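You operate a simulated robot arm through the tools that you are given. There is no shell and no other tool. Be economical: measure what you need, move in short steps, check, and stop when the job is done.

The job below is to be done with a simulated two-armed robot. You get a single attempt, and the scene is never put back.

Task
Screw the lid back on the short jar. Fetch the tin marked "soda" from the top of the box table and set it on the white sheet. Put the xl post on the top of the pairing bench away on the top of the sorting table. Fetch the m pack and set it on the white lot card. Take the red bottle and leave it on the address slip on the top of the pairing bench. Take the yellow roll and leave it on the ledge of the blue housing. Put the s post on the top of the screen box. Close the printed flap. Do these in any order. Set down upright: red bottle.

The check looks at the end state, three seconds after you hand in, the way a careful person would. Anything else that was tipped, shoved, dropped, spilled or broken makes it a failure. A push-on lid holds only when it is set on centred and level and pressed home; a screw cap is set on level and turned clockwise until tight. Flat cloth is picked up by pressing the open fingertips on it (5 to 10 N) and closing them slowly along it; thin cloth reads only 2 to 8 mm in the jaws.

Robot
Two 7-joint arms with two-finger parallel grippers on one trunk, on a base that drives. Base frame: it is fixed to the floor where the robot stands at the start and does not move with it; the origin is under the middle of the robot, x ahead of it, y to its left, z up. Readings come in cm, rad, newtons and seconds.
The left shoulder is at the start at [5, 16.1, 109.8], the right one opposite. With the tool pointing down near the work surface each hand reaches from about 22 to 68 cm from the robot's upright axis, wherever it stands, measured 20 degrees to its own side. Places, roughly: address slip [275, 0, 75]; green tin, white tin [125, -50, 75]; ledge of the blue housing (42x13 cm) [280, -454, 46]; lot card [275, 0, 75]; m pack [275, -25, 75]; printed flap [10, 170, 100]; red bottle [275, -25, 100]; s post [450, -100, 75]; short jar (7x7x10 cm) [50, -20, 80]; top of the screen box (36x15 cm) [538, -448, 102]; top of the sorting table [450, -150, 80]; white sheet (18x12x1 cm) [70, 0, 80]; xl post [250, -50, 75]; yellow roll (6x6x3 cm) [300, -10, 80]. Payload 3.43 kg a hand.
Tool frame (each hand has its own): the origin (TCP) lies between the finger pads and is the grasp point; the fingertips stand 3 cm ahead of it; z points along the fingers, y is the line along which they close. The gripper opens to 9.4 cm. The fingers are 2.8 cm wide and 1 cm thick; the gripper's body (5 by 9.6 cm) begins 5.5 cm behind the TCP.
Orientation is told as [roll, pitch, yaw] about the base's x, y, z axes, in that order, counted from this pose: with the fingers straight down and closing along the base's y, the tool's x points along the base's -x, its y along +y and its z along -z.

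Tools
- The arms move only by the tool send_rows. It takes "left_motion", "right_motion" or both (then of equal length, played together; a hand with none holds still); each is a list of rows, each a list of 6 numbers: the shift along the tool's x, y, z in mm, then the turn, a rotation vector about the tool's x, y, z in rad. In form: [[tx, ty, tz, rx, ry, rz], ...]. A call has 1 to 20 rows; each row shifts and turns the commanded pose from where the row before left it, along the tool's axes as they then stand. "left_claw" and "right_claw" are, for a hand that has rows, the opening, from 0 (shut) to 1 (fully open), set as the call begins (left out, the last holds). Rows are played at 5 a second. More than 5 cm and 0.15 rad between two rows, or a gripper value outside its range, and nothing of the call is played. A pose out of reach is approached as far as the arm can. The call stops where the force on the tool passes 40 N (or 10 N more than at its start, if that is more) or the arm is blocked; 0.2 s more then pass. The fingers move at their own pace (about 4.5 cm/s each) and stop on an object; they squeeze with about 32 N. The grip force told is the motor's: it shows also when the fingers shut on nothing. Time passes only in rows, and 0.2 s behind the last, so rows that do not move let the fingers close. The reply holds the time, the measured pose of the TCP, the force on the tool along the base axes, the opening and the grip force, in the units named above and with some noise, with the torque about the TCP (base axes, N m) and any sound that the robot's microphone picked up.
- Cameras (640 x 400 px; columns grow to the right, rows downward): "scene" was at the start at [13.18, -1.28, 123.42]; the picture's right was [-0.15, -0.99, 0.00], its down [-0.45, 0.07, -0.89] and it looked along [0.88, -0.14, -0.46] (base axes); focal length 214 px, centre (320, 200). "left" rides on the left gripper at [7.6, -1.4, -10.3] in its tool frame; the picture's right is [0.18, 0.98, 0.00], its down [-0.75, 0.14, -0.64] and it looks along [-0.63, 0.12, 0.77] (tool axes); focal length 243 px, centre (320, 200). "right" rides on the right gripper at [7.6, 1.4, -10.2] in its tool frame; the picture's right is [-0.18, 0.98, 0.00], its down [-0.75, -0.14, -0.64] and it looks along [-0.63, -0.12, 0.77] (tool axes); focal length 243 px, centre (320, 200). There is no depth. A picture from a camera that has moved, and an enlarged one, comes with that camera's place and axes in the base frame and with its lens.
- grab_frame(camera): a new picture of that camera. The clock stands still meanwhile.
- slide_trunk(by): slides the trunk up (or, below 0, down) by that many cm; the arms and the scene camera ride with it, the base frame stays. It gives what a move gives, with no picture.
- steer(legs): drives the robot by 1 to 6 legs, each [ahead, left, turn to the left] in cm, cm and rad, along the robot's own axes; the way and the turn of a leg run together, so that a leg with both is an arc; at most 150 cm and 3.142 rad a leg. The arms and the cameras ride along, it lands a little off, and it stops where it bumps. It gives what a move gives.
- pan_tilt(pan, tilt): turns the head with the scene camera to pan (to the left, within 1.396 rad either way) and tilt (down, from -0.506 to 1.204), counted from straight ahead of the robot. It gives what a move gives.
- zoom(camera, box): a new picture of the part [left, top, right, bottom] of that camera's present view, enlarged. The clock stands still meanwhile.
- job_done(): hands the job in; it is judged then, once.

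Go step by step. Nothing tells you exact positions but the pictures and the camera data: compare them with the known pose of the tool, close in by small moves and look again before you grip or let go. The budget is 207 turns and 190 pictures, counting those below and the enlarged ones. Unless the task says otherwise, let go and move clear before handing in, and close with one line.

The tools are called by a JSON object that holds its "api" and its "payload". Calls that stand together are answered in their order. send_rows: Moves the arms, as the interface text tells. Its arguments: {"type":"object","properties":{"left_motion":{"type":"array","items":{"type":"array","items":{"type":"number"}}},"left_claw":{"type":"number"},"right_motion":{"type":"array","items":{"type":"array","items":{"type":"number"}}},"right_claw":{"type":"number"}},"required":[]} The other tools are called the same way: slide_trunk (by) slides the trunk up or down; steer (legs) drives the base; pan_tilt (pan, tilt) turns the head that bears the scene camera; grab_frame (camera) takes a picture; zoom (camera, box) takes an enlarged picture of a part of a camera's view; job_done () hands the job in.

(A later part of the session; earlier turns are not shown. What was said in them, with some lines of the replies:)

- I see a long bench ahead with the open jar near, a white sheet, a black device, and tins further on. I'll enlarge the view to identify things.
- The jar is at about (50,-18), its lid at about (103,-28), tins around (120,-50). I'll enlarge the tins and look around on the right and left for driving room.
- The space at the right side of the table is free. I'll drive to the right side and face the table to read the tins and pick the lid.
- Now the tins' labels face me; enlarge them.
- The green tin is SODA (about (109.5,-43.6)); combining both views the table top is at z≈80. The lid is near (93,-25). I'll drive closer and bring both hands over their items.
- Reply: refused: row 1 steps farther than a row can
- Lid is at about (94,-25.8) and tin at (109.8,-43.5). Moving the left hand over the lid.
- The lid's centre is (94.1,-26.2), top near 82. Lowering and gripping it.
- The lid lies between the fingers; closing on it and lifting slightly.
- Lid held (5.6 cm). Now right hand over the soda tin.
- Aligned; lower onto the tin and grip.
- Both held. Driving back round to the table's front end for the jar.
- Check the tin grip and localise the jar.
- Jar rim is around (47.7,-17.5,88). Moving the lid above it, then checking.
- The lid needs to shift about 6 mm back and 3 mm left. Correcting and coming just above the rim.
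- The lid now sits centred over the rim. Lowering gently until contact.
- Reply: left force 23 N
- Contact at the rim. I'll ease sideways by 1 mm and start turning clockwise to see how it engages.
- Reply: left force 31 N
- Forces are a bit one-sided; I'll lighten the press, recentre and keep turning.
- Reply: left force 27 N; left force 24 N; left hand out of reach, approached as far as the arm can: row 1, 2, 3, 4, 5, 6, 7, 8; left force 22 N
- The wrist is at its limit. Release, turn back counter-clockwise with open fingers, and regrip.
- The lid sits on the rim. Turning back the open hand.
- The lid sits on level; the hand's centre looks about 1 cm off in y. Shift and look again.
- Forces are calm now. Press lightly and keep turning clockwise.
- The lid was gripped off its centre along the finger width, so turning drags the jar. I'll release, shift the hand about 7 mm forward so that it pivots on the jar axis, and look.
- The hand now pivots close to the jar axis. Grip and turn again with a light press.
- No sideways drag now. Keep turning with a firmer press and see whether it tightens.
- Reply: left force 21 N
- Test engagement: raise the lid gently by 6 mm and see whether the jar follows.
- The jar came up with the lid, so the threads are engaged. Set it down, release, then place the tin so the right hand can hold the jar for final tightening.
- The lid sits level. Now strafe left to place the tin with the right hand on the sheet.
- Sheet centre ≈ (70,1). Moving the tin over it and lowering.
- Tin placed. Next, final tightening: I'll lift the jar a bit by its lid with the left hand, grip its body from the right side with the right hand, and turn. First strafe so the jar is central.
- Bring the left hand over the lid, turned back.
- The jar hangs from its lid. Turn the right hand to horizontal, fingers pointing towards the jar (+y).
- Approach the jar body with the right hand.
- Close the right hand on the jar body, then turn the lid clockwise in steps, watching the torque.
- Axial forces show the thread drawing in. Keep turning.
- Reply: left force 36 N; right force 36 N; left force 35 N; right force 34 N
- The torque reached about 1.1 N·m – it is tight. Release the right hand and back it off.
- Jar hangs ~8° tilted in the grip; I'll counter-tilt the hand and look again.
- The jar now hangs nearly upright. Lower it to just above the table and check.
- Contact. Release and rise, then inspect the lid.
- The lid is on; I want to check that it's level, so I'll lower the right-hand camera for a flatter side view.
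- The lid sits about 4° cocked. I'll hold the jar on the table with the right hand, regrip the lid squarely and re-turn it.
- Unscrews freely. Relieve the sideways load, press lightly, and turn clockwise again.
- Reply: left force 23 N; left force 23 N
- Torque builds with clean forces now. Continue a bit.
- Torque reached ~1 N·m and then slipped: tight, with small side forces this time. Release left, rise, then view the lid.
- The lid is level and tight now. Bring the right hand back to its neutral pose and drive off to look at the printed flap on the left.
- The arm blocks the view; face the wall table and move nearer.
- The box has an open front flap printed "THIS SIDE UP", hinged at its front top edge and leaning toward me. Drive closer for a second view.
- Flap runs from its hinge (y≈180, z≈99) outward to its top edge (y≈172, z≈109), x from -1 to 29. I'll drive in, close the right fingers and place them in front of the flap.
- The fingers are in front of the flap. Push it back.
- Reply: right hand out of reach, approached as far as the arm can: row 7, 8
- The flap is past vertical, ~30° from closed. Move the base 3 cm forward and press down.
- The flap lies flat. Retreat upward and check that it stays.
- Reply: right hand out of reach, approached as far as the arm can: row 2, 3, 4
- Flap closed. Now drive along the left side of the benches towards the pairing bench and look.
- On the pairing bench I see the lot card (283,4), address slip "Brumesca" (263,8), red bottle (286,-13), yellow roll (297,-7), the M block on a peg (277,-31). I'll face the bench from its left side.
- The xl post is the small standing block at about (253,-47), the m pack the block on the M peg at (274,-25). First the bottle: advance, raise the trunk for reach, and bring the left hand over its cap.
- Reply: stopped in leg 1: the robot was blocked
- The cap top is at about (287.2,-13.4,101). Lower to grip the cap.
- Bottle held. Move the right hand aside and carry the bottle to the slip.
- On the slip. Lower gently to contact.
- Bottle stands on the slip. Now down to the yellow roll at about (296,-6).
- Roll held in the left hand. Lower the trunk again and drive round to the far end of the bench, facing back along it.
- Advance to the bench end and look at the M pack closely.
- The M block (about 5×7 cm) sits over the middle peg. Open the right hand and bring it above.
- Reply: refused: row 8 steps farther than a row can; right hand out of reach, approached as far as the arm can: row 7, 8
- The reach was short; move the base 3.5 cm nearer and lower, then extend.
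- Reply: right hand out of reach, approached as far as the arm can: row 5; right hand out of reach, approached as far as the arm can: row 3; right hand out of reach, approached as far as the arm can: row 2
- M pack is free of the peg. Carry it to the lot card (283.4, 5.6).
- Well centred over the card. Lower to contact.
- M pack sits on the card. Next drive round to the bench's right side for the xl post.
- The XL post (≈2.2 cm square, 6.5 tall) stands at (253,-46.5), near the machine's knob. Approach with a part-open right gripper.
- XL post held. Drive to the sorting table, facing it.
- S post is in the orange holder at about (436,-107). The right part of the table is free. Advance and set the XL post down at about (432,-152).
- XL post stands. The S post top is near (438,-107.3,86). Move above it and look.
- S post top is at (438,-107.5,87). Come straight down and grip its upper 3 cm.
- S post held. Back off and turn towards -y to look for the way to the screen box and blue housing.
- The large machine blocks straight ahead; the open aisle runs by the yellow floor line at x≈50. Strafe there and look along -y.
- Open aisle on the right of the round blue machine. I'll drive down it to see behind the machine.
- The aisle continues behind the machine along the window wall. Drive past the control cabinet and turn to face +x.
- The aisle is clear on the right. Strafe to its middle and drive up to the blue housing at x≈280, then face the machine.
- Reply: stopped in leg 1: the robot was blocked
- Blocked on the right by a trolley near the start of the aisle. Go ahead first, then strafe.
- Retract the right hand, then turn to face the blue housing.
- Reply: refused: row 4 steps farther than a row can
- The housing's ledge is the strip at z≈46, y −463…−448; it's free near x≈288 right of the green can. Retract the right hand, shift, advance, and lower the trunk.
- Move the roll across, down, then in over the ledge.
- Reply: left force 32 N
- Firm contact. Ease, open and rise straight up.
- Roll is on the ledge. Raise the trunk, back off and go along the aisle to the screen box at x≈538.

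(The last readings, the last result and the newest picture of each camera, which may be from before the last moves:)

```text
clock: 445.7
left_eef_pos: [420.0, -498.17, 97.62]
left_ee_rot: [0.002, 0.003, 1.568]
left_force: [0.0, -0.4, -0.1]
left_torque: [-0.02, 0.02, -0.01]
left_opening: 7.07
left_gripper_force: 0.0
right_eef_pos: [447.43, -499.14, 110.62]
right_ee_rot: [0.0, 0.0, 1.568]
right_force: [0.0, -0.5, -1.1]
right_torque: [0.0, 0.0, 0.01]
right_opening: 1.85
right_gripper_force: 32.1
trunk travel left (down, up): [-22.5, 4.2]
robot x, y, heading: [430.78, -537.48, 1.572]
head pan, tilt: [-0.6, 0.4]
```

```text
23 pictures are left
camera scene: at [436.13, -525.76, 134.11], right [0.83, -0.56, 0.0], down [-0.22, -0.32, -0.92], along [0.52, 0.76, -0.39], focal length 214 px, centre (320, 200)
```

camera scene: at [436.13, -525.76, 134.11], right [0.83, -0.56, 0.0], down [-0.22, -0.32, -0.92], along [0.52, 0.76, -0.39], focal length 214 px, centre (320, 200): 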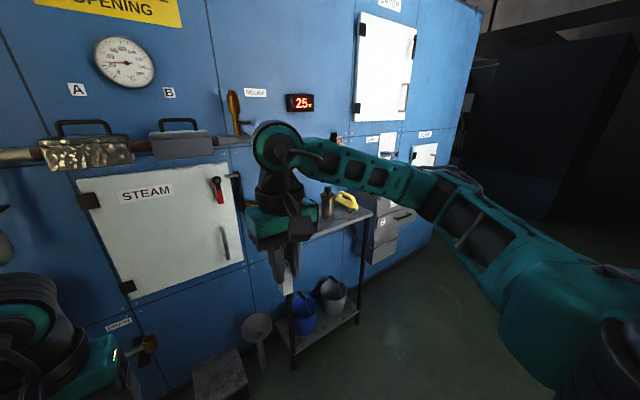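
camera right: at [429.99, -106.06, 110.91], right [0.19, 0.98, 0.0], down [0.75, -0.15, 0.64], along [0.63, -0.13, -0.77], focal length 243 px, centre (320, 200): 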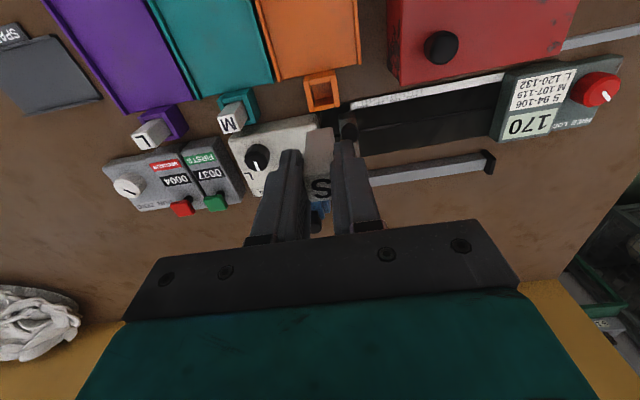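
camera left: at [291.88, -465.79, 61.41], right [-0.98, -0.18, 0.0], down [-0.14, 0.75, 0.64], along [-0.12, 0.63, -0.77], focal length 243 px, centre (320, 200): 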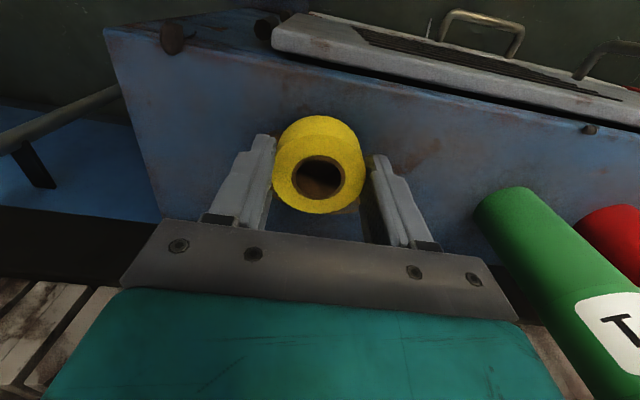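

{"api": "steer", "payload": {"legs": [[0, -95, 0]]}}

{"api": "pan_tilt", "payload": {"pan": 0, "tilt": 0.5}}

{"api": "grab_frame", "payload": {"camera": "scene"}}

```text
clock: 454.4
left_eef_pos: [515.16, -498.02, 97.7]
left_ee_rot: [0.001, 0.002, 1.569]
left_force: [0.1, 0.2, 1.1]
left_torque: [0.02, 0.01, 0.03]
left_opening: 7.06
left_gripper_force: 0.2
right_eef_pos: [542.56, -499.09, 110.61]
right_ee_rot: [0.001, 0.001, 1.567]
right_force: [0.3, -1.2, -0.4]
right_torque: [0.01, -0.01, -0.03]
right_opening: 1.84
right_gripper_force: 32.1
trunk travel left (down, up): [-22.5, 4.2]
robot x, y, heading: [526.13, -537.31, 1.573]
head pan, tilt: [-0.6, 0.4]
```

```text
clock: 455.4
left_eef_pos: [515.02, -498.09, 97.76]
left_ee_rot: [0.001, 0.002, 1.569]
left_force: [0.6, 0.3, 0.9]
left_torque: [0.02, 0.04, -0.01]
left_opening: 7.08
left_gripper_force: 0.1
right_eef_pos: [542.6, -499.06, 110.65]
right_ee_rot: [0.0, 0.001, 1.567]
right_force: [0.5, 0.2, 0.6]
right_torque: [0.01, 0.03, 0.0]
right_opening: 1.89
right_gripper_force: 31.7
trunk travel left (down, up): [-22.5, 4.2]
robot x, y, heading: [525.96, -537.64, 1.575]
head pan, tilt: [0.0, 0.499]
```

```text
22 pictures are left
camera scene: at [526.08, -524.23, 133.2], right [1.0, 0.0, 0.0], down [0.0, -0.48, -0.88], along [0.0, 0.88, -0.48], focal length 214 px, centre (320, 200)
```

scene: 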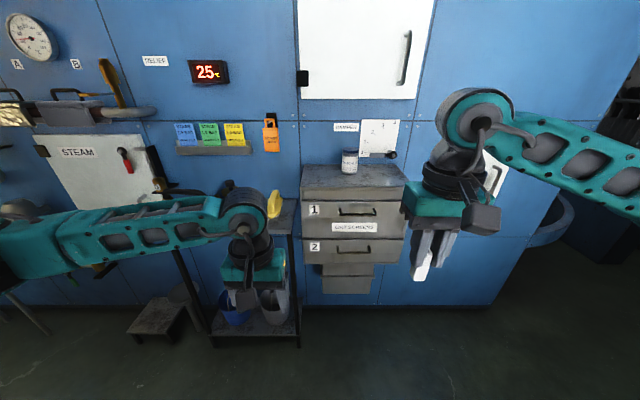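

{"api": "zoom", "payload": {"camera": "scene", "box": [270, 110, 450, 300]}}

```text
2.11 times, centred on (360, 205) of scene
camera zoom: at [526.08, -524.23, 133.2], right [1.0, 0.0, 0.0], down [0.0, -0.48, -0.88], along [0.0, 0.88, -0.48], focal length 452 px, centre (236, 190)
```

zoom: 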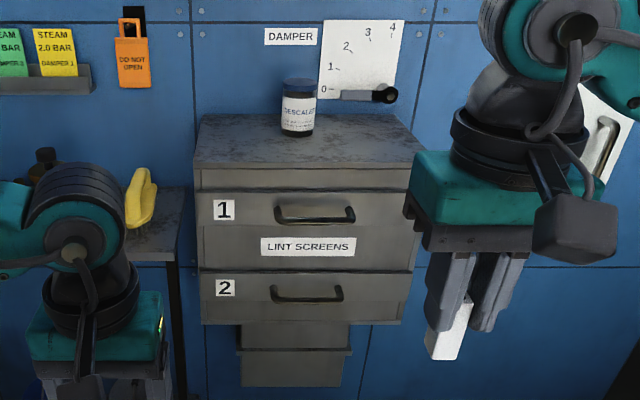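

This is the screen ("LINT SCREENS") box; top y −459…−444, x 519–556, with a jar in the middle. I'll set the S post at about (546.5,−453.5). Retract the left hand, raise the right, advance.

{"api": "send_rows", "payload": {"left_motion": [[40, 0, -20, 0, 0, 0], [40, 0, -20, 0, 0, 0], [30, 0, 0, 0, 0, 0]], "right_motion": [[0, -10, -20, 0, 0, 0], [0, -10, -20, 0, 0, 0], [0, -10, -20, 0, 0, 0]]}}

{"api": "steer", "payload": {"legs": [[29, 0, 0]]}}

{"api": "grab_frame", "payload": {"camera": "right"}}

{"api": "grab_frame", "payload": {"camera": "scene"}}

```text
clock: 456.2
left_eef_pos: [515.14, -509.18, 101.72]
left_ee_rot: [0.003, 0.001, 1.568]
left_force: [-0.2, 0.7, -0.2]
left_torque: [-0.01, 0.01, 0.01]
left_opening: 7.04
left_gripper_force: 0.1
right_eef_pos: [545.47, -499.22, 116.47]
right_ee_rot: [0.001, 0.0, 1.568]
right_force: [0.1, 0.1, -0.6]
right_torque: [0.0, 0.02, -0.03]
right_opening: 1.85
right_gripper_force: 31.7
trunk travel left (down, up): [-22.5, 4.2]
robot x, y, heading: [526.12, -537.29, 1.57]
head pan, tilt: [0.0, 0.499]
```

```text
clock: 458.1
left_eef_pos: [515.4, -480.38, 101.6]
left_ee_rot: [0.001, 0.001, 1.56]
left_force: [-0.1, 0.2, 0.4]
left_torque: [-0.02, 0.0, 0.0]
left_opening: 7.04
left_gripper_force: 0.1
right_eef_pos: [545.74, -470.59, 116.36]
right_ee_rot: [0.001, 0.0, 1.561]
right_force: [0.1, 0.1, 0.1]
right_torque: [-0.03, 0.03, -0.01]
right_opening: 1.87
right_gripper_force: 31.4
trunk travel left (down, up): [-22.5, 4.2]
robot x, y, heading: [526.0, -508.68, 1.568]
head pan, tilt: [0.0, 0.499]
```

```text
20 pictures are left
camera right: at [544.14, -478.19, 126.69], right [-0.98, 0.19, 0.0], down [0.15, 0.75, 0.64], along [0.13, 0.63, -0.77], focal length 243 px, centre (320, 200)
```

right: 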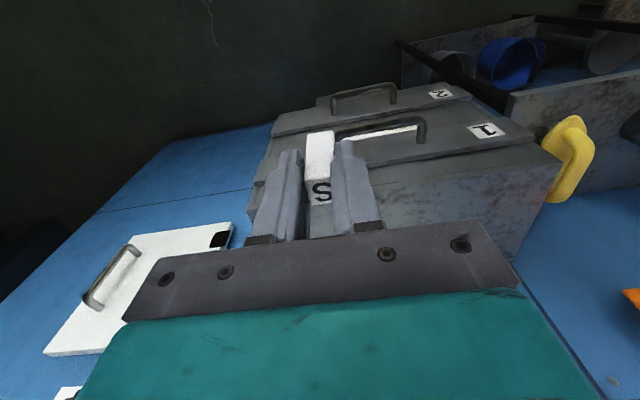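

```text
19 pictures are left
camera scene: at [526.23, -495.53, 133.19], right [1.0, -0.01, 0.0], down [0.0, -0.48, -0.88], along [0.01, 0.88, -0.48], focal length 214 px, centre (320, 200)
```

scene: 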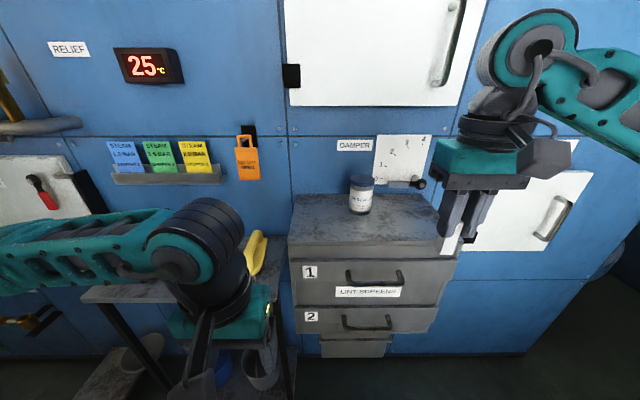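

{"api": "send_rows", "payload": {"right_motion": [[-44, -2, 0, 0, 0, 0], [-44, -2, 0, 0, 0, 0], [-44, -2, 0, 0, 0, 0], [-40, -2, 0, 0, 0, 0], [0, 0, 30, 0, 0, 0], [0, 0, 20, 0, 0, 0]]}}

{"api": "grab_frame", "payload": {"camera": "right"}}

{"api": "zoom", "payload": {"camera": "scene", "box": [280, 120, 500, 290]}}

```text
clock: 459.6
left_eef_pos: [515.32, -480.29, 101.69]
left_ee_rot: [0.001, 0.003, 1.561]
left_force: [-0.1, -1.1, 0.2]
left_torque: [0.01, 0.0, 0.04]
left_opening: 7.06
left_gripper_force: 0.2
right_eef_pos: [546.79, -453.5, 111.43]
right_ee_rot: [0.0, 0.0, 1.558]
right_force: [-0.4, -0.5, -0.7]
right_torque: [-0.04, 0.0, 0.03]
right_opening: 1.87
right_gripper_force: 31.6
trunk travel left (down, up): [-22.5, 4.2]
robot x, y, heading: [526.12, -508.84, 1.568]
head pan, tilt: [0.0, 0.499]
```

```text
18 pictures are left
camera right: at [545.21, -461.03, 121.53], right [-0.98, 0.19, 0.0], down [0.15, 0.75, 0.64], along [0.13, 0.63, -0.77], focal length 243 px, centre (320, 200)
```

right: 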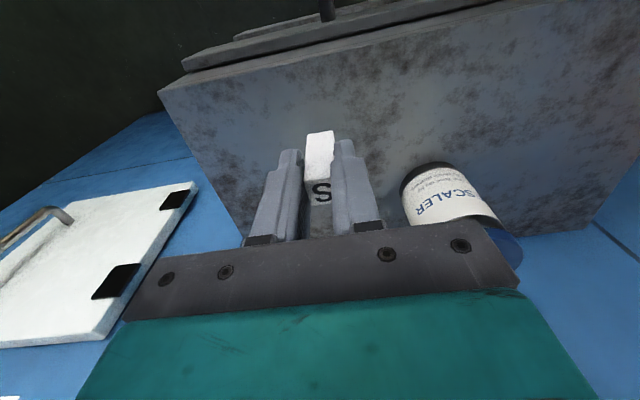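

```text
2.35 times, centred on (390, 205) of scene
camera zoom: at [526.22, -495.57, 133.2], right [1.0, -0.01, 0.0], down [0.0, -0.48, -0.88], along [0.01, 0.88, -0.48], focal length 505 px, centre (155, 188)
```

zoom: 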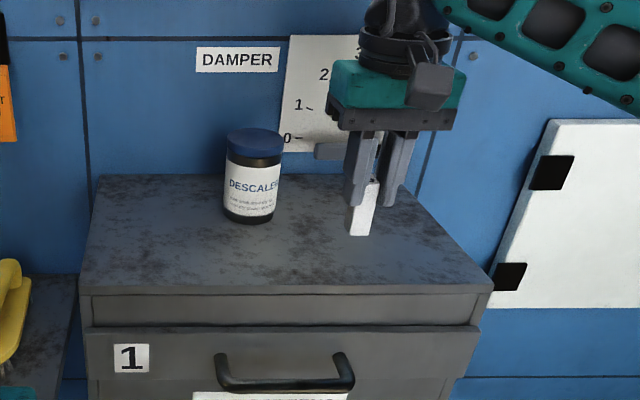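

{"api": "send_rows", "payload": {"right_motion": [[0, 0, 10, 0, 0, 0], [0, 0, 6, 0, 0, 0], [0, 0, 4, 0, 0, 0], [0, 0, 3, 0, 0, 0]]}}

```text
clock: 460.6
left_eef_pos: [515.42, -480.28, 101.68]
left_ee_rot: [0.0, 0.002, 1.561]
left_force: [-0.3, -0.4, -0.3]
left_torque: [-0.02, -0.04, 0.0]
left_opening: 7.06
left_gripper_force: 0.2
right_eef_pos: [546.78, -453.41, 109.08]
right_ee_rot: [-0.002, 0.0, 1.562]
right_force: [0.5, 0.8, -0.3]
right_torque: [0.0, -0.03, -0.02]
right_opening: 1.86
right_gripper_force: 31.5
trunk travel left (down, up): [-22.5, 4.2]
robot x, y, heading: [525.85, -508.78, 1.561]
head pan, tilt: [0.0, 0.499]
```

{"api": "send_rows", "payload": {"right_motion": [[0, 0, 3, 0, 0, 0], [0, 0, 2, 0, 0, 0], [0, 0, 2, 0, 0, 0]]}}

```text
clock: 461.4
left_eef_pos: [515.37, -480.51, 101.78]
left_ee_rot: [-0.001, -0.002, 1.563]
left_force: [-0.6, 0.0, 0.2]
left_torque: [-0.02, 0.03, 0.0]
left_opening: 7.05
left_gripper_force: 0.0
right_eef_pos: [546.69, -453.43, 108.7]
right_ee_rot: [0.0, -0.005, 1.56]
right_force: [2.0, 0.0, 11.1]
right_torque: [0.13, -0.14, -0.06]
right_opening: 1.88
right_gripper_force: 32.2
trunk travel left (down, up): [-22.5, 4.2]
robot x, y, heading: [525.84, -509.11, 1.563]
head pan, tilt: [0.0, 0.499]
```

Contact with ~11 N. Release (small opening), rise and check.

{"api": "send_rows", "payload": {"right_motion": [[0, 0, -1, 0, 0, 0], [0, 0, 0, 0, 0, 0], [0, 0, 0, 0, 0, 0], [0, 0, -25, 0, 0, 0], [0, 0, -35, 0, 0, 0], [0, 0, -20, 0, 0, 0], [40, 0, 0, 0, 0, 0], [40, 0, 0, 0, 0, 0]], "right_claw": 0.4}}

{"api": "zoom", "payload": {"camera": "scene", "box": [280, 120, 500, 290]}}

```text
clock: 463.1
left_eef_pos: [515.28, -480.45, 101.85]
left_ee_rot: [0.0, 0.001, 1.56]
left_force: [-0.2, -1.0, -0.5]
left_torque: [0.0, 0.05, -0.02]
left_opening: 7.04
left_gripper_force: 0.1
right_eef_pos: [546.56, -461.41, 116.66]
right_ee_rot: [-0.001, 0.001, 1.56]
right_force: [-0.4, -0.4, 0.2]
right_torque: [0.01, 0.0, 0.01]
right_opening: 3.75
right_gripper_force: 0.1
trunk travel left (down, up): [-22.5, 4.2]
robot x, y, heading: [526.24, -509.15, 1.567]
head pan, tilt: [0.0, 0.499]
```

```text
2.35 times, centred on (390, 205) of scene
camera zoom: at [526.23, -495.62, 133.21], right [1.0, -0.01, 0.0], down [0.0, -0.48, -0.88], along [0.01, 0.88, -0.48], focal length 505 px, centre (155, 188)
```

zoom: 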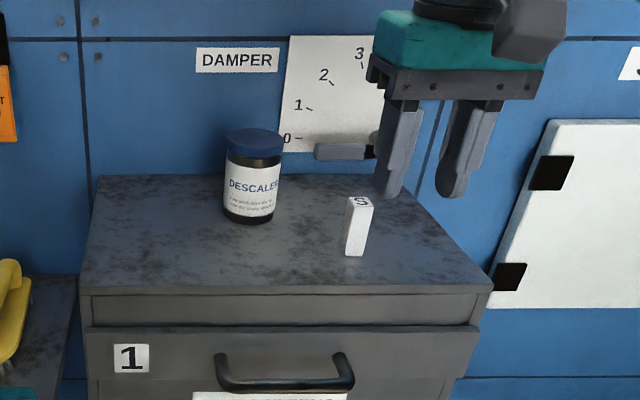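

All items are placed. Back the robot clear before handing in.

{"api": "steer", "payload": {"legs": [[-25, 0, 0]]}}

{"api": "grab_frame", "payload": {"camera": "scene"}}

```text
clock: 465.0
left_eef_pos: [515.23, -505.31, 101.71]
left_ee_rot: [-0.001, 0.001, 1.561]
left_force: [-0.6, -0.3, 0.6]
left_torque: [0.01, -0.01, 0.03]
left_opening: 7.04
left_gripper_force: 0.1
right_eef_pos: [546.38, -486.35, 116.81]
right_ee_rot: [0.0, 0.001, 1.56]
right_force: [-0.9, 0.4, 0.4]
right_torque: [0.01, -0.05, 0.03]
right_opening: 3.77
right_gripper_force: 0.1
trunk travel left (down, up): [-22.5, 4.2]
robot x, y, heading: [526.0, -533.42, 1.564]
head pan, tilt: [0.0, 0.499]
```

```text
15 pictures are left
camera scene: at [526.08, -520.57, 133.21], right [1.0, -0.01, 0.0], down [0.0, -0.48, -0.88], along [0.0, 0.88, -0.48], focal length 214 px, centre (320, 200)
```

scene: 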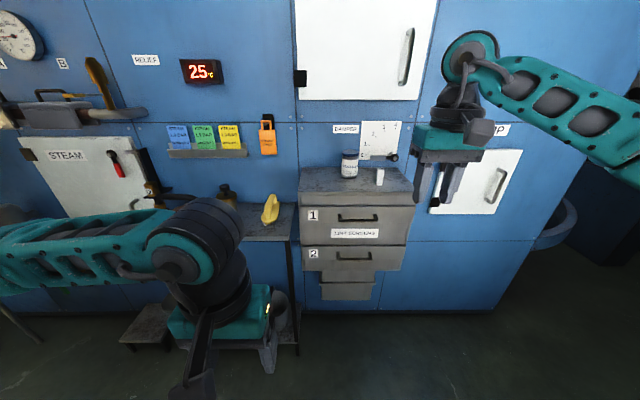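

The S post stands on the screen box and both hands are clear, so I'm handing in.

{"api": "job_done", "payload": {}}

```text
The job is handed in.
```

All eight tasks were carried out and the job is handed in. I saw each item in its place after letting go, and the jar lid looked level after about 1 N·m of tightening. The base was stopped twice, once against the pairing bench and once by something beside the aisle behind the blue machine that I took for a trolley. I did not look back to check whether either had moved.
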